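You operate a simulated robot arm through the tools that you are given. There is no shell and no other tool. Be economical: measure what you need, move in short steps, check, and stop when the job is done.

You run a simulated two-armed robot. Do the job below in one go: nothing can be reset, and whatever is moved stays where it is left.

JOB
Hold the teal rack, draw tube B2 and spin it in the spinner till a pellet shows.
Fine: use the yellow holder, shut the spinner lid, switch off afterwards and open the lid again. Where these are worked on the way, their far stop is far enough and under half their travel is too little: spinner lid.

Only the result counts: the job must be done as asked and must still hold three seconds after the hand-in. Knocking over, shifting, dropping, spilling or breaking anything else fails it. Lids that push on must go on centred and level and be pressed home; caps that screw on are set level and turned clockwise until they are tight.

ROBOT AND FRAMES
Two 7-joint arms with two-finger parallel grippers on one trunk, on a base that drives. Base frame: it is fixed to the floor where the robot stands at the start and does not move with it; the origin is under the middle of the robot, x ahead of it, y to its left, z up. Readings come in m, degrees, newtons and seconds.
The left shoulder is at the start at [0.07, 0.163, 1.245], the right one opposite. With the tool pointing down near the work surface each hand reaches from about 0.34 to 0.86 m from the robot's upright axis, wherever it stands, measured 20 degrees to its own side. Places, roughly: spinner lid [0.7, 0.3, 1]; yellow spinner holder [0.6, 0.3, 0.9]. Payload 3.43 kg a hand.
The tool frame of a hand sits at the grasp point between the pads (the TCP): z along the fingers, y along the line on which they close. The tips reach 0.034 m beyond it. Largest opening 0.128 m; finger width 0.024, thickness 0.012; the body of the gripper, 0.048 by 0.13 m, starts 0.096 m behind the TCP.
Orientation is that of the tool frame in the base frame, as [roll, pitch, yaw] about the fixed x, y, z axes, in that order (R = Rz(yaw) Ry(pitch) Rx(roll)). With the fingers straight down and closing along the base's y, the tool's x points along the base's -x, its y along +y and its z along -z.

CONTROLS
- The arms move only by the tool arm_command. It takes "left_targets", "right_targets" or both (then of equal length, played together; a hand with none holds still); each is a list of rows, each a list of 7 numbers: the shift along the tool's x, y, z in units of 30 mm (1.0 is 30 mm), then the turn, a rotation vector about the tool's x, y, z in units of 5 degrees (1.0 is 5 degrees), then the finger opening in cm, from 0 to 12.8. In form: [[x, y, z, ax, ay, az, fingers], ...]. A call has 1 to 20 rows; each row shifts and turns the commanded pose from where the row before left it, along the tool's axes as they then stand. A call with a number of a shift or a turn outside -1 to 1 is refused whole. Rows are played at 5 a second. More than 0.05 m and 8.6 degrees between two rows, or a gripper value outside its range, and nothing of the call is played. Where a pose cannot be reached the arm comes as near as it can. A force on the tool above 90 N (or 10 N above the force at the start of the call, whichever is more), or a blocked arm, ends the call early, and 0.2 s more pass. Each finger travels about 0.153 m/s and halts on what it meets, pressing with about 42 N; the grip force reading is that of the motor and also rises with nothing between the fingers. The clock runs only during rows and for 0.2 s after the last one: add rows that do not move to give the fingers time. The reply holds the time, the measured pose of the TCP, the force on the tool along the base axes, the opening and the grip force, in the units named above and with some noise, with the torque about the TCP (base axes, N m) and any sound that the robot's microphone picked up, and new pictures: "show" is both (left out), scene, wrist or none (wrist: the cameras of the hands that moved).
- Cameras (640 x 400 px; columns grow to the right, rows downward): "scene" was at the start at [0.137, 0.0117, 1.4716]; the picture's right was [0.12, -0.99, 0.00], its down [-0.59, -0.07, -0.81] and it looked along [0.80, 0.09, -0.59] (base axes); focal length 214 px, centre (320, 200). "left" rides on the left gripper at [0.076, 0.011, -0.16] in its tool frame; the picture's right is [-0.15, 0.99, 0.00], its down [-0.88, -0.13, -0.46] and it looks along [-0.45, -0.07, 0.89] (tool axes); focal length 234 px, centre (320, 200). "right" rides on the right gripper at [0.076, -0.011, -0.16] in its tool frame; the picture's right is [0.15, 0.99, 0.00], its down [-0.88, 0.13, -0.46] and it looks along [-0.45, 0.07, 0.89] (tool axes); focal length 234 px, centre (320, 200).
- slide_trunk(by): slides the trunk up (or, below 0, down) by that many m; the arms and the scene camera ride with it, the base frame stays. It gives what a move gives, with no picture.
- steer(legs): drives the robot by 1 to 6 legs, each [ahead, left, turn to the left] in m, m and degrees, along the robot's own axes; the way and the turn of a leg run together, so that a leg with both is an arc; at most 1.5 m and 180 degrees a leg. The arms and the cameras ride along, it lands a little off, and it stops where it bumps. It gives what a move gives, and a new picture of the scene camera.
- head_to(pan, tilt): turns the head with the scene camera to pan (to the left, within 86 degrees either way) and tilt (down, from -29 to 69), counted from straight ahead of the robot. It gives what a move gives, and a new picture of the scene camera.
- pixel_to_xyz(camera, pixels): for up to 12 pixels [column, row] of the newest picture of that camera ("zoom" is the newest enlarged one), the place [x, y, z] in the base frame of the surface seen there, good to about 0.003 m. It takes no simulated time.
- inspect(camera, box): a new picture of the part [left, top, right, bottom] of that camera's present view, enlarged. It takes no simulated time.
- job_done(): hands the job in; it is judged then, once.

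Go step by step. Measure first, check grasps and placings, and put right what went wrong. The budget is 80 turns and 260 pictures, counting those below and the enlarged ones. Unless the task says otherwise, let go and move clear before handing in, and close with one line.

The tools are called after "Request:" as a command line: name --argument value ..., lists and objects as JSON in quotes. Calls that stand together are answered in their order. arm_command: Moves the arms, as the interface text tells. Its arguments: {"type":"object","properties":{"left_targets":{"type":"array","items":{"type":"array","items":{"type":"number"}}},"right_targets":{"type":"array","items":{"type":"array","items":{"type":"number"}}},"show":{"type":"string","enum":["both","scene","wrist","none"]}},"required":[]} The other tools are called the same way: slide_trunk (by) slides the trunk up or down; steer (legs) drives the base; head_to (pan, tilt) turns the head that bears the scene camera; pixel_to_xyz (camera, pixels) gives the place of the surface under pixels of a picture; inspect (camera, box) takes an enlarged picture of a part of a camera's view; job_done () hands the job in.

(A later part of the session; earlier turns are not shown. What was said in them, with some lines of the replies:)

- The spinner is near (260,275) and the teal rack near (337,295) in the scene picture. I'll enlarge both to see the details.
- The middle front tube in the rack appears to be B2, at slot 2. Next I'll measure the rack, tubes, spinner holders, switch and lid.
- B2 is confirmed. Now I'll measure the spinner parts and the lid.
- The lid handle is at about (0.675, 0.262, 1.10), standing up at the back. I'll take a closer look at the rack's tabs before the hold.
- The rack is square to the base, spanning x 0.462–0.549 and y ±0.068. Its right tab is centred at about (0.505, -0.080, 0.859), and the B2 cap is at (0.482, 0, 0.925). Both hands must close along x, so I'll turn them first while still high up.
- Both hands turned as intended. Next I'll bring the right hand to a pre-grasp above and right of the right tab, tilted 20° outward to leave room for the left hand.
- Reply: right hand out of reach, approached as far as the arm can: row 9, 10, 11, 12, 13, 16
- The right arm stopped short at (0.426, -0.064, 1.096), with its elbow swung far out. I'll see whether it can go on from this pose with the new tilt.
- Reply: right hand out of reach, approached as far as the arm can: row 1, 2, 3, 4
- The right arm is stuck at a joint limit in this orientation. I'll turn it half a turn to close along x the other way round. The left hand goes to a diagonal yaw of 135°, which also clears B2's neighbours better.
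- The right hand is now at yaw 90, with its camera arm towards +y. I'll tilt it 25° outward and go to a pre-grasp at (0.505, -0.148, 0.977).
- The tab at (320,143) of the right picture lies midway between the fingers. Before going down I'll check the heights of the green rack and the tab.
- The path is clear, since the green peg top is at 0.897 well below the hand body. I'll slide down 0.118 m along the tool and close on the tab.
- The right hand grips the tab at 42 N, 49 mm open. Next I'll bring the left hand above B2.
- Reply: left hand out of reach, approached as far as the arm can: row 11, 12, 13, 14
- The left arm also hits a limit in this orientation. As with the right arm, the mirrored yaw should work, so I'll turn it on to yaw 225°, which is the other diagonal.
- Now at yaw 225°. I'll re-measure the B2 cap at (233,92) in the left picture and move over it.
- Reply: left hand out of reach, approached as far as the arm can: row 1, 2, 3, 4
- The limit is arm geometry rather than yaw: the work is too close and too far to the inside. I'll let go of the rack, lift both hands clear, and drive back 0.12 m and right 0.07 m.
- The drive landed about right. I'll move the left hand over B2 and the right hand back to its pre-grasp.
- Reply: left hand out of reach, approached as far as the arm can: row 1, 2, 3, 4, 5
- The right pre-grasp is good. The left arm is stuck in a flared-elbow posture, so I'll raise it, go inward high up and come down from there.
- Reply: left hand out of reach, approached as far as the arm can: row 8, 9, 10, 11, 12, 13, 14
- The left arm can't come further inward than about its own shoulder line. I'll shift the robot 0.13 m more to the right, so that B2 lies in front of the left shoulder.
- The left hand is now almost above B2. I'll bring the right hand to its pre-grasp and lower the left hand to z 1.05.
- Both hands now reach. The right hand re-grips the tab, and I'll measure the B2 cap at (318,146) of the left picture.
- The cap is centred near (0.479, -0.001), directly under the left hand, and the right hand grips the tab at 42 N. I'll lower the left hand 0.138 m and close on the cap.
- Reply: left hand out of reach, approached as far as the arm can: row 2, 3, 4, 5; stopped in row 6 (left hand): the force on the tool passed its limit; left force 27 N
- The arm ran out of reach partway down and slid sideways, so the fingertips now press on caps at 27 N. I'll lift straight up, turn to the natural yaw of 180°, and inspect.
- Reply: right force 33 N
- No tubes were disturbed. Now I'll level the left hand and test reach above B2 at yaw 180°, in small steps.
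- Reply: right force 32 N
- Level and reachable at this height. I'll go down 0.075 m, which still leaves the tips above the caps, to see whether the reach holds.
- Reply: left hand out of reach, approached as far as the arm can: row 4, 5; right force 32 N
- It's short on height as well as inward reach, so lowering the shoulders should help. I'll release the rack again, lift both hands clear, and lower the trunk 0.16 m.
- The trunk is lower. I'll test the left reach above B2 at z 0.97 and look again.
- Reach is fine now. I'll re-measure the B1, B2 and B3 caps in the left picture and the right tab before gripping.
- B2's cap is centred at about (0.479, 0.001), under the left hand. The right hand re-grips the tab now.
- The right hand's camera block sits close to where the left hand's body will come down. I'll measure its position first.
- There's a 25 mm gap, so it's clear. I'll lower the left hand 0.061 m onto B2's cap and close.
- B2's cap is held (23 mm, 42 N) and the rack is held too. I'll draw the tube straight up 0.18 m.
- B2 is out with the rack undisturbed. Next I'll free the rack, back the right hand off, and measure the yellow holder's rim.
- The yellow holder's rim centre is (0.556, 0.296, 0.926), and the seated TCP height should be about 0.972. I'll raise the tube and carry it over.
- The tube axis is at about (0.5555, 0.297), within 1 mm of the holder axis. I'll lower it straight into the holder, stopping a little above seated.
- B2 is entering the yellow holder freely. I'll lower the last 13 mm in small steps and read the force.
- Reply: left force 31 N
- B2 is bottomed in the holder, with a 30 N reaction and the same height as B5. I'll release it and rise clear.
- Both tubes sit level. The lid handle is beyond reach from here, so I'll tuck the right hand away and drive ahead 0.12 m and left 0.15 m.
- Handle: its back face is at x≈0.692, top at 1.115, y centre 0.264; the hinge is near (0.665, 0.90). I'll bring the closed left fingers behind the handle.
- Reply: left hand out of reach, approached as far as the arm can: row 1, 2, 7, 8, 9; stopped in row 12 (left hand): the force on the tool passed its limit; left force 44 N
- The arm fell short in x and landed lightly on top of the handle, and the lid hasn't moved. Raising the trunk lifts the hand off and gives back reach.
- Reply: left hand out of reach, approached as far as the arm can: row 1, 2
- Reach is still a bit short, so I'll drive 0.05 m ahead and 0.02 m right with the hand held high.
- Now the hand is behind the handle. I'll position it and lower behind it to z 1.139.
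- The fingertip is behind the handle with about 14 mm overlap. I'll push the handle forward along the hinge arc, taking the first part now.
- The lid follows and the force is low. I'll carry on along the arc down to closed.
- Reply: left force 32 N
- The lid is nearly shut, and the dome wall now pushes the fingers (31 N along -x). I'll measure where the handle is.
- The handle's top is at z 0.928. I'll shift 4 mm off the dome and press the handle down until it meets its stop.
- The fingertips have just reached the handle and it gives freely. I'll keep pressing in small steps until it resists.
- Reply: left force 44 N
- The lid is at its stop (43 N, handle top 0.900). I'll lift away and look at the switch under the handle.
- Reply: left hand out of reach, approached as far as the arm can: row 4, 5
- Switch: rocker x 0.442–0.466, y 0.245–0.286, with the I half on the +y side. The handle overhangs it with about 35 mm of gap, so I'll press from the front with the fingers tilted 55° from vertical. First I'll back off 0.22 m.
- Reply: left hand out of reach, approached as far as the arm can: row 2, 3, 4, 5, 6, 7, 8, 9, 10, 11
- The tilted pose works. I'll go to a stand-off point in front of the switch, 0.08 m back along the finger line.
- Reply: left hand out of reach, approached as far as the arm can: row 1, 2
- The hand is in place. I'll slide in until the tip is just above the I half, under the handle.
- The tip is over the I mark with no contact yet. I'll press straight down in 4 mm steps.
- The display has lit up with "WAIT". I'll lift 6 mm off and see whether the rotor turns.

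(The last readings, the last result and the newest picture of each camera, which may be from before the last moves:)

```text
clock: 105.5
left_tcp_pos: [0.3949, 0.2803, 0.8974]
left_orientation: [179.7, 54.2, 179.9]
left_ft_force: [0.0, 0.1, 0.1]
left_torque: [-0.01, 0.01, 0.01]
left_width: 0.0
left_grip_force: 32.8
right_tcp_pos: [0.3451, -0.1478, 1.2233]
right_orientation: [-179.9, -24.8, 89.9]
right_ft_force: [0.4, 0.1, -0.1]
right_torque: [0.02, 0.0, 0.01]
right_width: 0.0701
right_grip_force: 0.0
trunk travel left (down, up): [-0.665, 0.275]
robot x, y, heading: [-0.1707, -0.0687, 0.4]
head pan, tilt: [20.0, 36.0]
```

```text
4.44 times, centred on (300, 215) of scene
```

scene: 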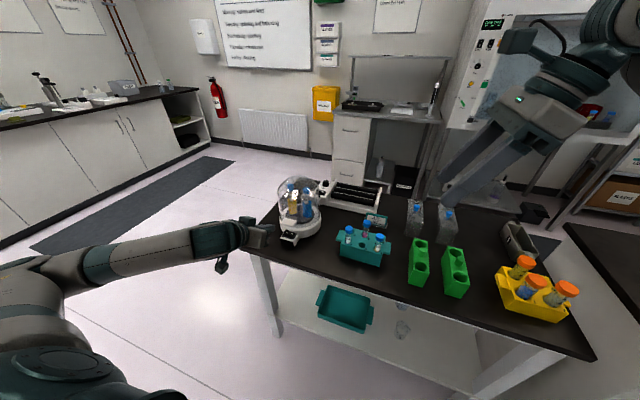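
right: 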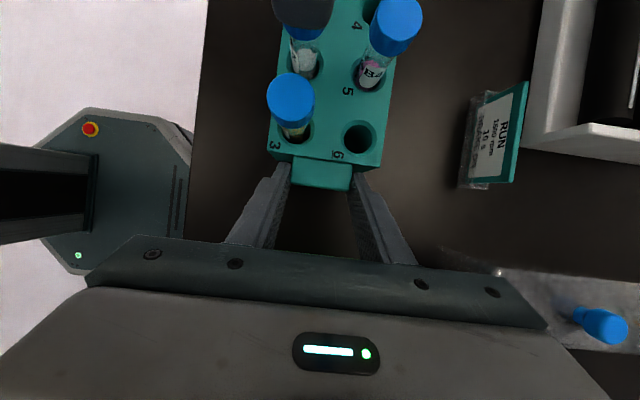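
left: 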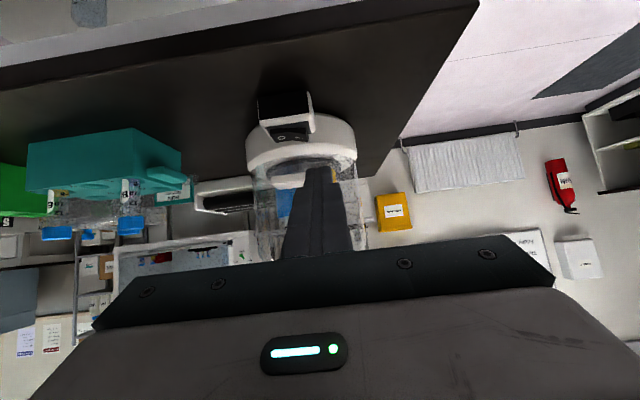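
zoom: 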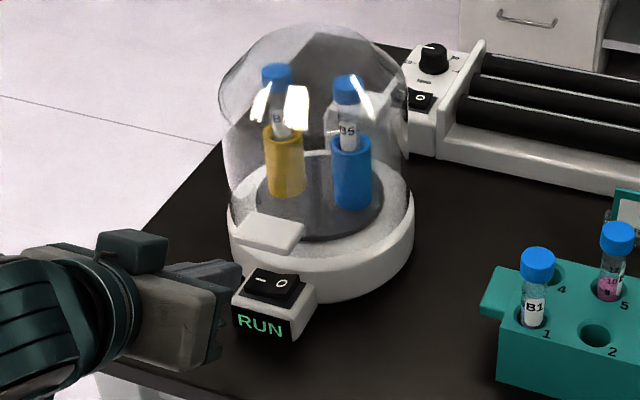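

The display reads "RUN". I'll wait, shifting the hand over to the O side meanwhile while staying clear.

Request:
arm_command --left_targets '[[0, -0.5, 0, 0, 0, 0, 0], [0, -0.5, 0, 0, 0, 0, 0], [0, -0.07, 0, 0, 0, 0, 0], [0, 0, 0, 0, 0, 0, 0], [0, 0, 0, 0, 0, 0, 0], [0, 0, 0, 0, 0, 0, 0], [0, 0, 0, 0, 0, 0, 0], [0, 0, 0, 0, 0, 0, 0], [0, 0, 0, 0, 0, 0, 0], [0, 0, 0, 0, 0, 0, 0], [0, 0, 0, 0, 0, 0, 0], [0, 0, 0, 0, 0, 0, 0], [0, 0, 0, 0, 0, 0, 0], [0, 0, 0, 0, 0, 0, 0], [0, 0, 0, 0, 0, 0, 0], [0, 0, 0, 0, 0, 0, 0], [0, 0, 0, 0, 0, 0, 0], [0, 0, 0, 0, 0, 0, 0], [0, 0, 0, 0, 0, 0, 0], [0, 0, 0, 0, 0, 0, 0]]' --show "none"

Request:
inspect --camera "scene" --box '[265, 170, 335, 260]'

```text
clock: 109.7
left_tcp_pos: [0.3946, 0.2485, 0.8996]
left_orientation: [179.7, 54.4, 180.0]
left_ft_force: [0.1, -0.1, -0.8]
left_torque: [0.02, 0.01, 0.0]
left_width: 0.0
left_grip_force: 33.4
right_tcp_pos: [0.3439, -0.1496, 1.2232]
right_orientation: [-179.7, -24.8, 89.9]
right_ft_force: [0.3, -1.2, -0.5]
right_torque: [-0.02, 0.01, 0.02]
right_width: 0.07
right_grip_force: 0.0
trunk travel left (down, up): [-0.665, 0.275]
robot x, y, heading: [-0.1719, -0.0706, 0.1]
head pan, tilt: [20.0, 36.0]
```

```text
4.44 times, centred on (300, 215) of scene
```

zoom: 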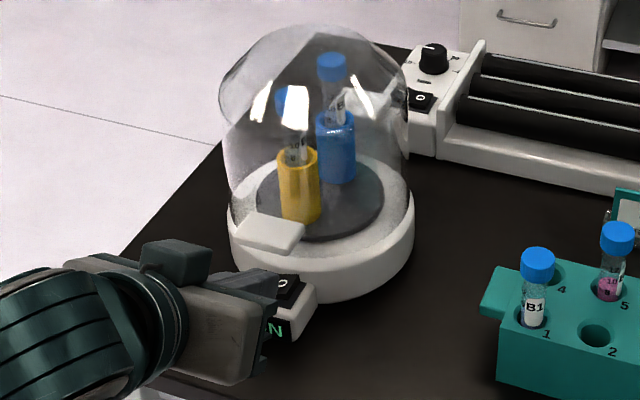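

The rotor is turning. I'll wait another 4 s and look closely at B2.

Request:
arm_command --left_targets '[[0, 0, 0, 0, 0, 0, 0], [0, 0, 0, 0, 0, 0, 0], [0, 0, 0, 0, 0, 0, 0], [0, 0, 0, 0, 0, 0, 0], [0, 0, 0, 0, 0, 0, 0], [0, 0, 0, 0, 0, 0, 0], [0, 0, 0, 0, 0, 0, 0], [0, 0, 0, 0, 0, 0, 0], [0, 0, 0, 0, 0, 0, 0], [0, 0, 0, 0, 0, 0, 0], [0, 0, 0, 0, 0, 0, 0], [0, 0, 0, 0, 0, 0, 0], [0, 0, 0, 0, 0, 0, 0], [0, 0, 0, 0, 0, 0, 0], [0, 0, 0, 0, 0, 0, 0], [0, 0, 0, 0, 0, 0, 0], [0, 0, 0, 0, 0, 0, 0], [0, 0, 0, 0, 0, 0, 0], [0, 0, 0, 0, 0, 0, 0], [0, 0, 0, 0, 0, 0, 0]]' --show "none"

Request:
inspect --camera "scene" --box '[275, 170, 335, 250]'

Request:
inspect --camera "left" --box '[200, 50, 440, 260]'

```text
clock: 113.9
left_tcp_pos: [0.3957, 0.2494, 0.9]
left_orientation: [179.8, 54.3, -180.0]
left_ft_force: [-0.4, 0.6, 0.4]
left_torque: [0.02, -0.02, 0.01]
left_width: 0.0002
left_grip_force: 32.9
right_tcp_pos: [0.345, -0.1481, 1.2243]
right_orientation: [-179.8, -24.8, 89.9]
right_ft_force: [0.6, 0.8, -0.2]
right_torque: [0.01, 0.0, -0.05]
right_width: 0.0698
right_grip_force: 0.1
trunk travel left (down, up): [-0.665, 0.275]
robot x, y, heading: [-0.1689, -0.0695, 0.1]
head pan, tilt: [20.0, 36.0]
```

```text
5.00 times, centred on (305, 210) of scene
```

zoom: 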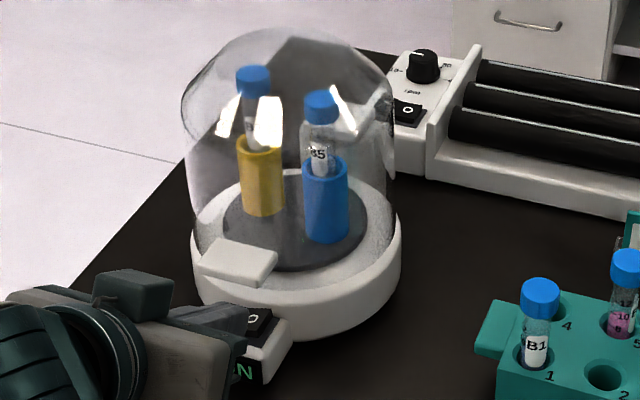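

```text
1.90 times, centred on (320, 155) of left
```

zoom: 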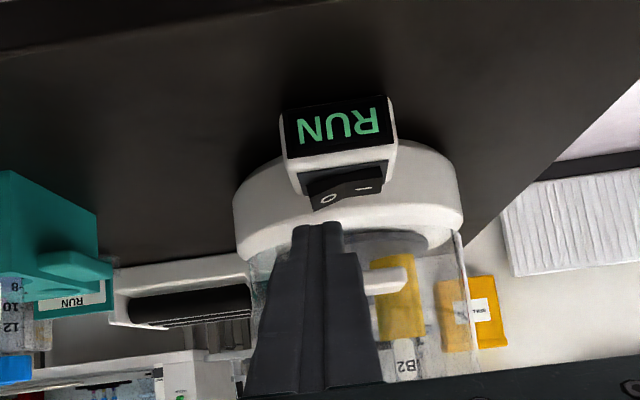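

The left camera shows the display at "RUN". I'll keep waiting and watching it.

Request:
arm_command --left_targets '[[0, 0, 0, 0, 0, 0, 0], [0, 0, 0, 0, 0, 0, 0], [0, 0, 0, 0, 0, 0, 0], [0, 0, 0, 0, 0, 0, 0], [0, 0, 0, 0, 0, 0, 0], [0, 0, 0, 0, 0, 0, 0], [0, 0, 0, 0, 0, 0, 0], [0, 0, 0, 0, 0, 0, 0], [0, 0, 0, 0, 0, 0, 0], [0, 0, 0, 0, 0, 0, 0]]' --show "none"

Request:
inspect --camera "scene" --box '[275, 170, 335, 250]'

Request:
inspect --camera "left" --box '[200, 50, 440, 260]'

```text
clock: 116.1
left_tcp_pos: [0.3953, 0.2484, 0.8996]
left_orientation: [179.7, 54.3, 179.9]
left_ft_force: [-0.5, 0.8, -0.2]
left_torque: [0.0, -0.02, -0.01]
left_width: 0.0002
left_grip_force: 32.8
right_tcp_pos: [0.3438, -0.1495, 1.2235]
right_orientation: [-179.7, -24.8, 89.9]
right_ft_force: [0.8, 0.0, 0.6]
right_torque: [-0.01, 0.02, -0.02]
right_width: 0.07
right_grip_force: 0.0
trunk travel left (down, up): [-0.665, 0.275]
robot x, y, heading: [-0.1701, -0.0659, 0.3]
head pan, tilt: [20.0, 36.0]
```

```text
5.00 times, centred on (305, 210) of scene
```

zoom: 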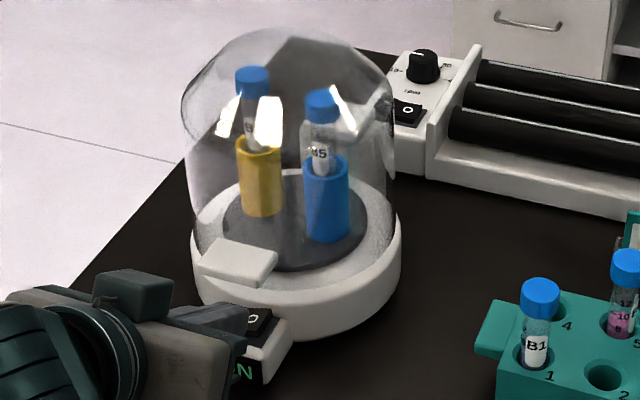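

```text
1.90 times, centred on (320, 155) of left
```

zoom: 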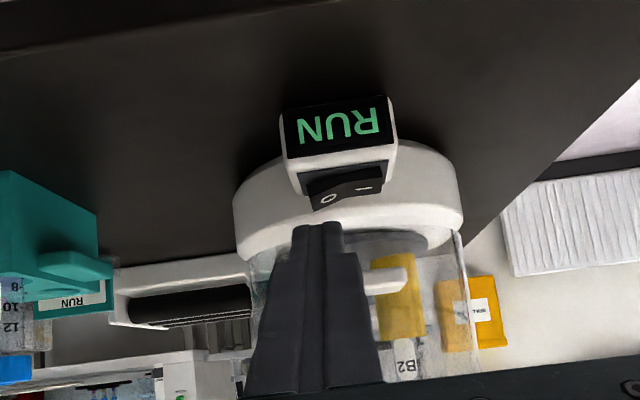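

Request:
arm_command --left_targets '[[0, 0, 0, 0, 0, 0, 0], [0, 0, 0, 0, 0, 0, 0], [0, 0, 0, 0, 0, 0, 0], [0, 0, 0, 0, 0, 0, 0], [0, 0, 0, 0, 0, 0, 0], [0, 0, 0, 0, 0, 0, 0], [0, 0, 0, 0, 0, 0, 0], [0, 0, 0, 0, 0, 0, 0], [0, 0, 0, 0, 0, 0, 0]]' --show "none"

Request:
inspect --camera "scene" --box '[285, 175, 325, 225]'

Request:
inspect --camera "left" --box '[200, 50, 440, 260]'

```text
clock: 118.1
left_tcp_pos: [0.3948, 0.2488, 0.8998]
left_orientation: [179.7, 54.2, 179.9]
left_ft_force: [-0.2, -0.3, -0.6]
left_torque: [-0.04, -0.01, -0.02]
left_width: 0.0
left_grip_force: 33.0
right_tcp_pos: [0.3442, -0.1489, 1.2243]
right_orientation: [-179.8, -24.8, 89.9]
right_ft_force: [-0.3, -0.7, 0.7]
right_torque: [0.0, 0.02, -0.02]
right_width: 0.07
right_grip_force: 0.1
trunk travel left (down, up): [-0.665, 0.275]
robot x, y, heading: [-0.171, -0.0667, -0.1]
head pan, tilt: [20.0, 36.0]
```

```text
8.00 times, centred on (305, 200) of scene
```

zoom: 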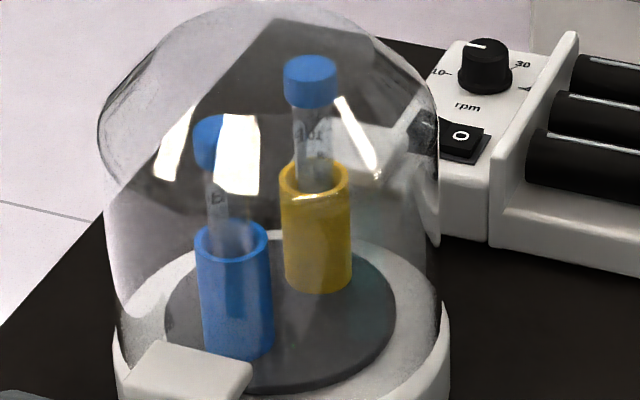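

```text
1.90 times, centred on (320, 155) of left
```

zoom: 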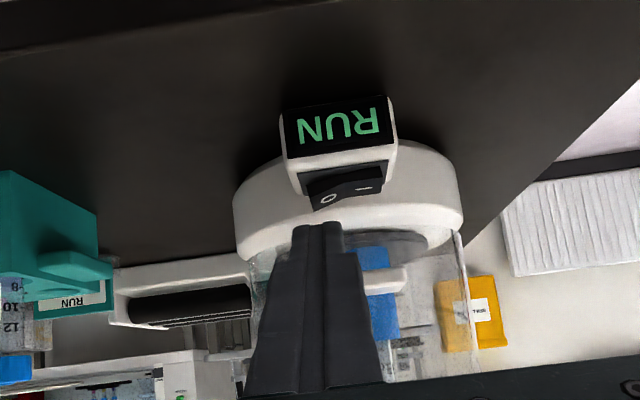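

It has run past the card's 10 s and the tube above the holder looks clear, so I'll press the O half now.

Request:
arm_command --left_targets '[[-0.057, 0, 0.404, 0, 0, 0, 0], [-0.057, 0, 0.404, 0, 0, 0, 0], [-0.057, 0, 0.404, 0, 0, 0, 0], [0.108, 0, 0.078, 0, 0, 0, 0], [0.108, 0, 0.078, 0, 0, 0, 0], [0.108, 0, 0.078, 0, 0, 0, 0], [0, 0, 0, 0, 0, 0, 0], [-0.16, 0, -0.117, 0, 0, 0, 0], [-0.16, 0, -0.3, 0, 0, 0, 0], [0, 0, -0.5, 0, 0, 0, 0], [0, 0, -0.5, 0, 0, 0, 0]]' --show "none"

Request:
inspect --camera "left" --box '[200, 50, 440, 260]'

Request:
inspect --camera "scene" --box '[270, 170, 330, 250]'

```text
clock: 120.5
left_tcp_pos: [0.3986, 0.2489, 0.9017]
left_orientation: [179.6, 54.3, -180.0]
left_ft_force: [-0.6, 0.2, -0.8]
left_torque: [-0.03, -0.05, -0.01]
left_width: 0.0
left_grip_force: 32.6
right_tcp_pos: [0.3443, -0.1471, 1.224]
right_orientation: [-180.0, -24.8, 89.9]
right_ft_force: [0.7, -0.1, -0.4]
right_torque: [-0.01, 0.03, 0.04]
right_width: 0.0698
right_grip_force: 0.1
trunk travel left (down, up): [-0.665, 0.275]
robot x, y, heading: [-0.1702, -0.0677, 0.3]
head pan, tilt: [20.0, 36.0]
```

```text
1.90 times, centred on (320, 155) of left
```

zoom: 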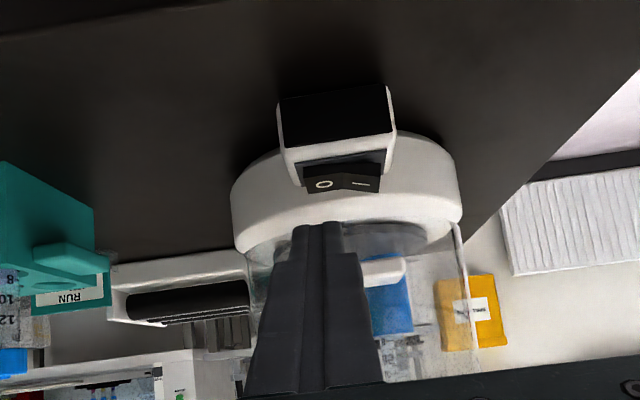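

```text
5.00 times, centred on (300, 210) of scene
```

zoom: 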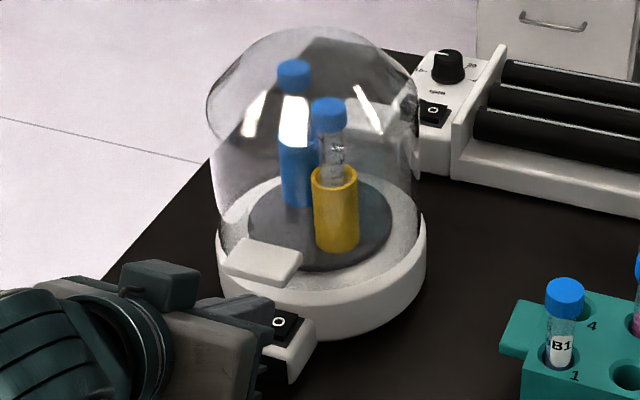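

The display is dark and O is down, so it's off. Now I'll retreat and flatten the hand to about 20° below horizontal, so it can go under the handle over the O half. I'll also check that the rotor has stopped.

Request:
arm_command --left_targets '[[0, 0, -0.8, 0, 0, 0, 0], [0, 0, -0.8, 0, 0, 0, 0], [0, 0, 0, 0, -1, 0, 0], [0, 0, 0, 0, -1, 0, 0], [0, 0, 0, 0, -1, 0, 0], [0, 0, 0, 0, 0, 0, 0]]' --show "none"

Request:
inspect --camera "scene" --box '[230, 170, 330, 270]'

Request:
arm_command --left_targets '[[0, 0, 0, 0, 0, 0, 0], [0, 0, 0, 0, 0, 0, 0], [0, 0, 0, 0, 0, 0, 0], [0, 0, 0, 0, 0, 0, 0], [0, 0, 0, 0, 0, 0, 0]]' --show "none"

Request:
inspect --camera "scene" --box '[230, 170, 330, 270]'

```text
clock: 121.9
left_tcp_pos: [0.3692, 0.2488, 0.9274]
left_orientation: [179.4, 69.3, 179.8]
left_ft_force: [0.4, -0.7, 0.5]
left_torque: [-0.02, -0.01, -0.01]
left_width: 0.0
left_grip_force: 32.7
left hand out of reach, approached as far as the arm can: row 2
right_tcp_pos: [0.3444, -0.1484, 1.2233]
right_orientation: [-179.8, -24.8, 89.8]
right_ft_force: [0.3, -0.2, -0.5]
right_torque: [0.02, -0.02, -0.02]
right_width: 0.07
right_grip_force: 0.1
trunk travel left (down, up): [-0.665, 0.275]
robot x, y, heading: [-0.1712, -0.0645, 0.3]
head pan, tilt: [20.0, 36.0]
```

```text
4.00 times, centred on (280, 220) of scene
```

zoom: 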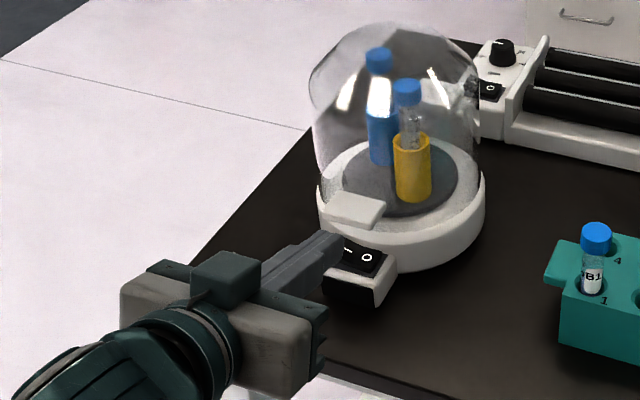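

```text
clock: 123.1
left_tcp_pos: [0.3685, 0.2496, 0.9272]
left_orientation: [179.4, 69.3, 179.8]
left_ft_force: [0.3, -0.1, -0.5]
left_torque: [-0.02, 0.0, -0.01]
left_width: 0.0001
left_grip_force: 32.5
right_tcp_pos: [0.3428, -0.1482, 1.2228]
right_orientation: [-179.8, -24.8, 89.9]
right_ft_force: [0.4, -0.1, -0.6]
right_torque: [-0.03, 0.01, -0.02]
right_width: 0.0701
right_grip_force: 0.1
trunk travel left (down, up): [-0.665, 0.275]
robot x, y, heading: [-0.1685, -0.0697, 0.1]
head pan, tilt: [20.0, 36.0]
```

```text
4.00 times, centred on (280, 220) of scene
```

zoom: 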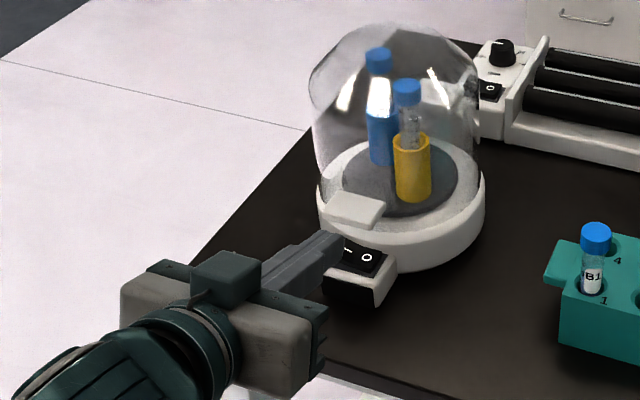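

The rotor has stopped. I'll slide the fingers under the handle, over the O half.

Request:
arm_command --left_targets '[[0.51, 0.02, 0, 0, 0, 0, 0], [0.51, 0.02, 0, 0, 0, 0, 0], [0, 0, 0.6, 0, 0, 0, 0], [0, 0, 0.6, 0, 0, 0, 0], [0, 0, 0.6, 0, 0, 0, 0], [0, 0, 0.54, 0, 0, 0, 0], [0, 0, 0, 0, 0, 0, 0]]' --show "none"

Request:
inspect --camera "scene" --box '[255, 200, 325, 260]'

Request:
inspect --camera "left" --box '[220, 60, 420, 240]'

```text
clock: 124.7
left_tcp_pos: [0.4238, 0.2538, 0.8745]
left_orientation: [179.5, 69.3, 179.8]
left_ft_force: [-0.9, 0.7, -0.3]
left_torque: [0.0, 0.04, 0.0]
left_width: 0.0
left_grip_force: 32.9
right_tcp_pos: [0.343, -0.1486, 1.2251]
right_orientation: [-179.9, -24.7, 89.8]
right_ft_force: [-0.7, -0.3, -0.1]
right_torque: [-0.02, -0.01, 0.01]
right_width: 0.0703
right_grip_force: 0.0
trunk travel left (down, up): [-0.665, 0.275]
robot x, y, heading: [-0.1718, -0.0686, 0.3]
head pan, tilt: [20.0, 36.0]
```

```text
6.67 times, centred on (290, 230) of scene
```

zoom: 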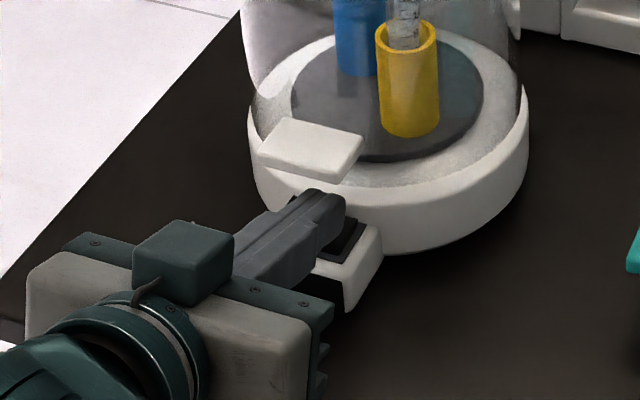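

```text
2.22 times, centred on (320, 150) of left
```

zoom: 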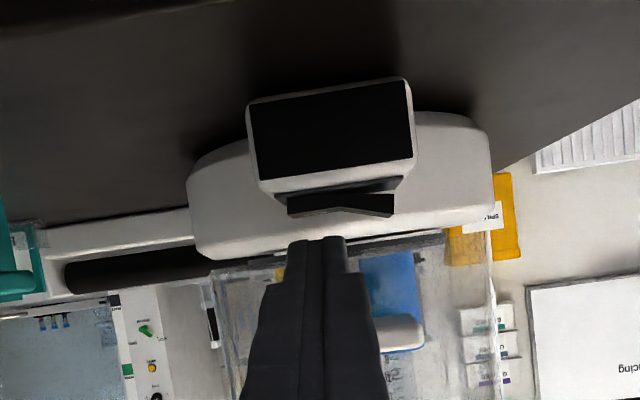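

The fingertip is under the handle with no contact force. I'll lift along the hinge arc, starting with about 20°.

Request:
arm_command --left_targets '[[-0.383, 0, -0.145, 0, 0, 0, 0], [-0.547, 0, -0.277, 0, 0, 0, 0], [-0.547, 0, -0.277, 0, 0, 0, 0], [-0.608, 0, -0.105, 0, 0, 0, 0], [-0.608, 0, -0.105, 0, 0, 0, 0], [0, 0, 0, 0, 0, 0, 0]]' --show "none"

Request:
inspect --camera "scene" --box '[240, 160, 340, 260]'

```text
clock: 126.1
left_tcp_pos: [0.4259, 0.251, 0.9608]
left_orientation: [179.5, 69.3, 179.8]
left_ft_force: [0.1, -0.2, -0.6]
left_torque: [0.0, -0.01, -0.02]
left_width: 0.0
left_grip_force: 33.3
right_tcp_pos: [0.3439, -0.1479, 1.2236]
right_orientation: [-179.8, -24.9, 89.9]
right_ft_force: [-0.7, -0.1, -0.2]
right_torque: [0.01, 0.05, -0.04]
right_width: 0.0698
right_grip_force: 0.1
trunk travel left (down, up): [-0.665, 0.275]
robot x, y, heading: [-0.1681, -0.0679, 0.3]
head pan, tilt: [20.0, 36.0]
```

```text
4.00 times, centred on (290, 210) of scene
```

zoom: 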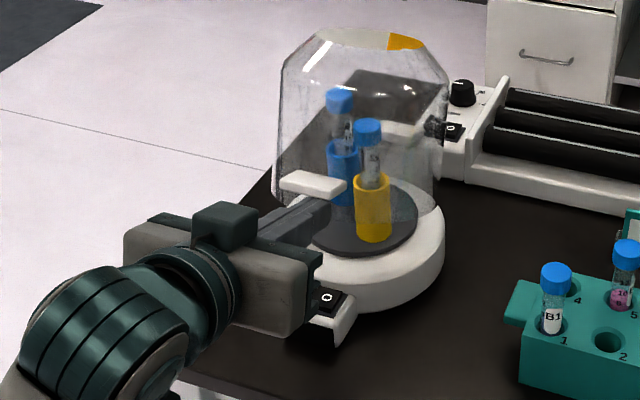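

The lid is rising with the fingertip. I'll carry on along the arc to about 20° from upright.

Request:
arm_command --left_targets '[[-0.606, 0, 0.003, 0, 0, 0, 0], [-0.606, 0, 0.003, 0, 0, 0, 0], [-0.6, 0, 0.113, 0, 0, 0, 0], [-0.6, 0, 0.113, 0, 0, 0, 0], [-0.573, 0, 0.21, 0, 0, 0, 0], [-0.573, 0, 0.21, 0, 0, 0, 0], [-0.529, 0, 0.317, 0, 0, 0, 0], [-0.529, 0, 0.317, 0, 0, 0, 0], [-0.463, 0, 0.395, 0, 0, 0, 0], [-0.463, 0, 0.395, 0, 0, 0, 0], [0, 0, 0, 0, 0, 0, 0]]' --show "none"

Request:
inspect --camera "scene" --box '[220, 90, 360, 260]'

```text
clock: 128.5
left_tcp_pos: [0.5425, 0.2517, 1.0937]
left_orientation: [179.5, 69.2, 179.8]
left_ft_force: [0.0, 0.1, -0.3]
left_torque: [-0.02, 0.01, -0.02]
left_width: 0.0
left_grip_force: 33.3
right_tcp_pos: [0.3441, -0.148, 1.2236]
right_orientation: [-179.9, -24.8, 89.9]
right_ft_force: [-0.2, -0.5, -0.2]
right_torque: [0.0, -0.02, -0.02]
right_width: 0.07
right_grip_force: 0.1
trunk travel left (down, up): [-0.665, 0.275]
robot x, y, heading: [-0.1694, -0.0687, -0.2]
head pan, tilt: [20.0, 36.0]
```

```text
2.35 times, centred on (290, 175) of scene
```

zoom: 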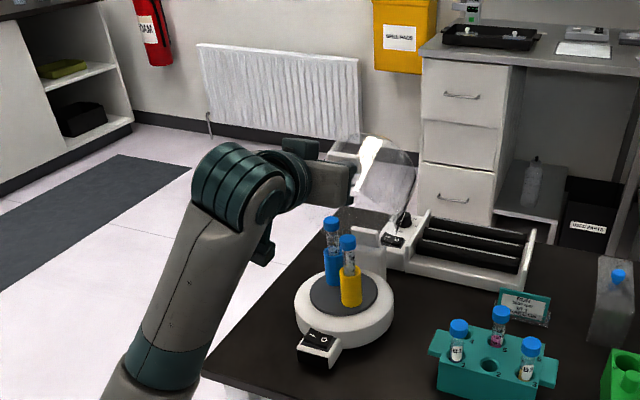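

The lid is nearly upright. I'll finish the arc to its far stop.

Request:
arm_command --left_targets '[[-0.384, 0, 0.478, 0, 0, 0, 0], [-0.384, 0, 0.478, 0, 0, 0, 0], [-0.305, 0, 0.526, 0, 0, 0, 0], [-0.305, 0, 0.526, 0, 0, 0, 0], [-0.17, 0, 0.452, 0, 0, 0, 0], [-0.17, 0, 0.452, 0, 0, 0, 0], [0, 0, 0.1, 0, 0, 0, 0], [0, 0, 0, 0, 0, 0, 0]]' --show "none"

Request:
inspect --camera "scene" --box '[220, 90, 360, 260]'

```text
clock: 130.3
left_tcp_pos: [0.6472, 0.2524, 1.1101]
left_orientation: [179.5, 69.2, 179.7]
left_ft_force: [-0.8, 0.0, 0.8]
left_torque: [-0.04, 0.0, 0.03]
left_width: 0.0
left_grip_force: 33.1
right_tcp_pos: [0.3439, -0.1489, 1.2243]
right_orientation: [-179.7, -24.8, 89.9]
right_ft_force: [-0.6, 1.1, 0.4]
right_torque: [-0.01, -0.02, 0.03]
right_width: 0.0701
right_grip_force: 0.1
trunk travel left (down, up): [-0.665, 0.275]
robot x, y, heading: [-0.1711, -0.0678, 0.2]
head pan, tilt: [20.0, 36.0]
```

```text
2.35 times, centred on (290, 175) of scene
```

zoom: 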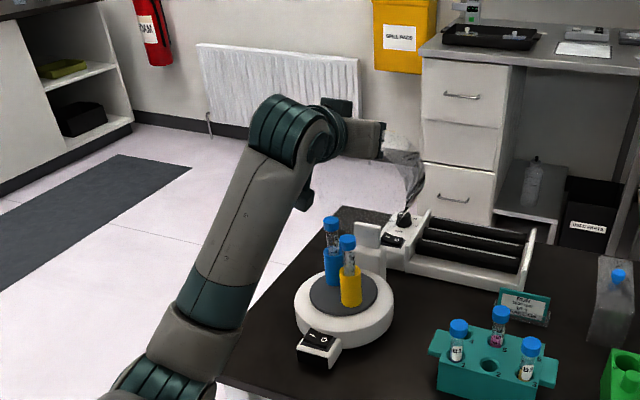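

The handle is back at its original open position. I'll withdraw the left hand straight back and check the end state.

Request:
arm_command --left_targets '[[0.33, 0, -0.88, 0, 0, 0, 0], [0.33, 0, -0.88, 0, 0, 0, 0], [0.33, 0, -0.88, 0, 0, 0, 0], [0.33, 0, -0.88, 0, 0, 0, 0], [0.33, 0, -0.88, 0, 0, 0, 0], [0.33, 0.3, -0.88, 0, 0, 0, 0], [0.33, 0.5, -0.88, 0, 0, 0, 0], [0, 0.5, 0, 0, 0, 0, 0], [0, 0, 0, 0, 0, 0, 0]]' --show "scene"

Request:
inspect --camera "scene" --box '[260, 130, 350, 260]'

Request:
inspect --camera "scene" --box '[285, 180, 325, 230]'

```text
clock: 132.3
left_tcp_pos: [0.4479, 0.2906, 1.1094]
left_orientation: [179.4, 69.2, 179.7]
left_ft_force: [-0.2, -0.5, 0.2]
left_torque: [0.01, 0.01, -0.01]
left_width: 0.0001
left_grip_force: 32.7
right_tcp_pos: [0.3451, -0.1498, 1.2247]
right_orientation: [-179.9, -24.9, 89.8]
right_ft_force: [-0.3, 0.5, -0.1]
right_torque: [0.04, 0.0, 0.02]
right_width: 0.07
right_grip_force: 0.0
trunk travel left (down, up): [-0.665, 0.275]
robot x, y, heading: [-0.1693, -0.0647, 0.2]
head pan, tilt: [20.0, 36.0]
```

scene: 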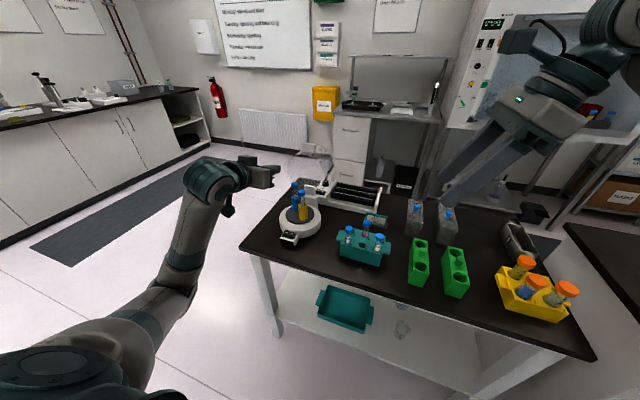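

```text
3.08 times, centred on (305, 195) of scene
```

zoom: 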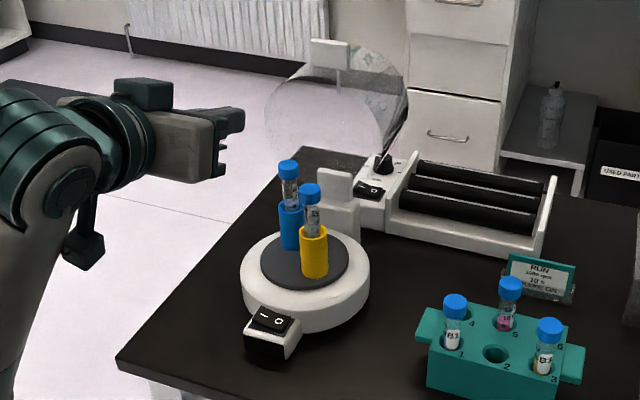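

```text
8.00 times, centred on (305, 205) of scene
```

zoom: 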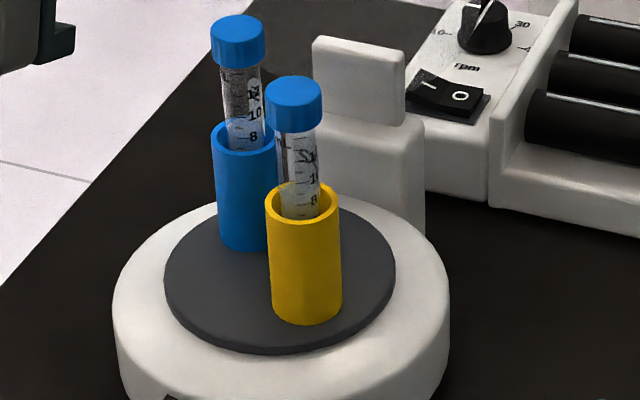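

The lid is open, the switch is off and the tubes are seated. I'll look closely at B2 for signs of the pellet.

Request:
inspect --camera "scene" --box '[308, 186, 332, 208]'

Request:
inspect --camera "scene" --box '[290, 186, 326, 212]'

Request:
inspect --camera "left" --box '[220, 20, 420, 240]'

```text
16.00 times, centred on (320, 197) of scene
```

zoom: 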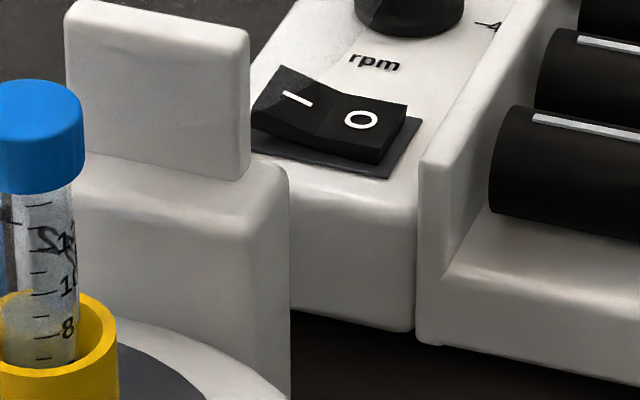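

```text
15.38 times, centred on (308, 199) of scene
```

zoom: 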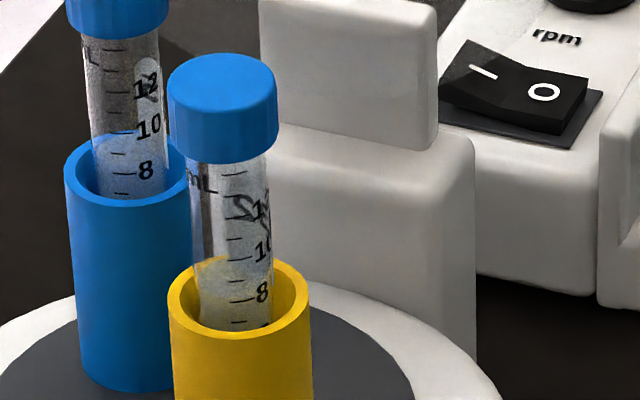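

```text
1.82 times, centred on (320, 130) of left
```

zoom: 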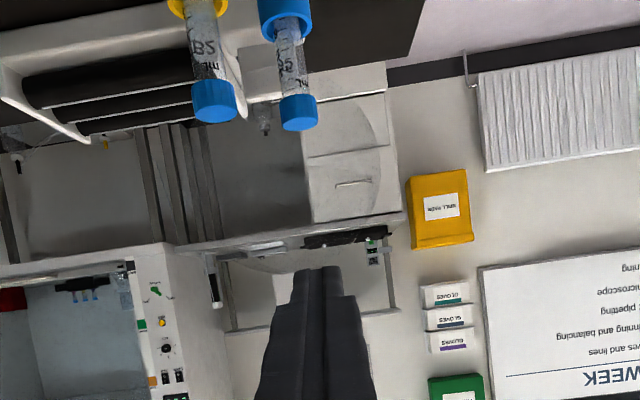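

Evidence for the result:
- **B2:** the liquid, cloudy white before, is now see-through; the yellow wall shows through it. The tube bottom, where the pellet sits, is hidden in the holder.
- **Spinner:** the display is dark, O is down and the lid stands open.
- **Rack:** it's where it was, and both hands are clear.

I'm handing in.

Request:
job_done

```text
The job is handed in.
```

I drew B2 with the teal rack held, put it in the yellow holder, shut the lid and spun it for about 15 s. I then switched the spinner off and opened the lid again. B2's liquid went from cloudy to clear, but the holder hides the tube bottom, so I didn't see the pellet itself. On an early try the left hand pressed on the caps in the rack (about 27 N) without visible harm.
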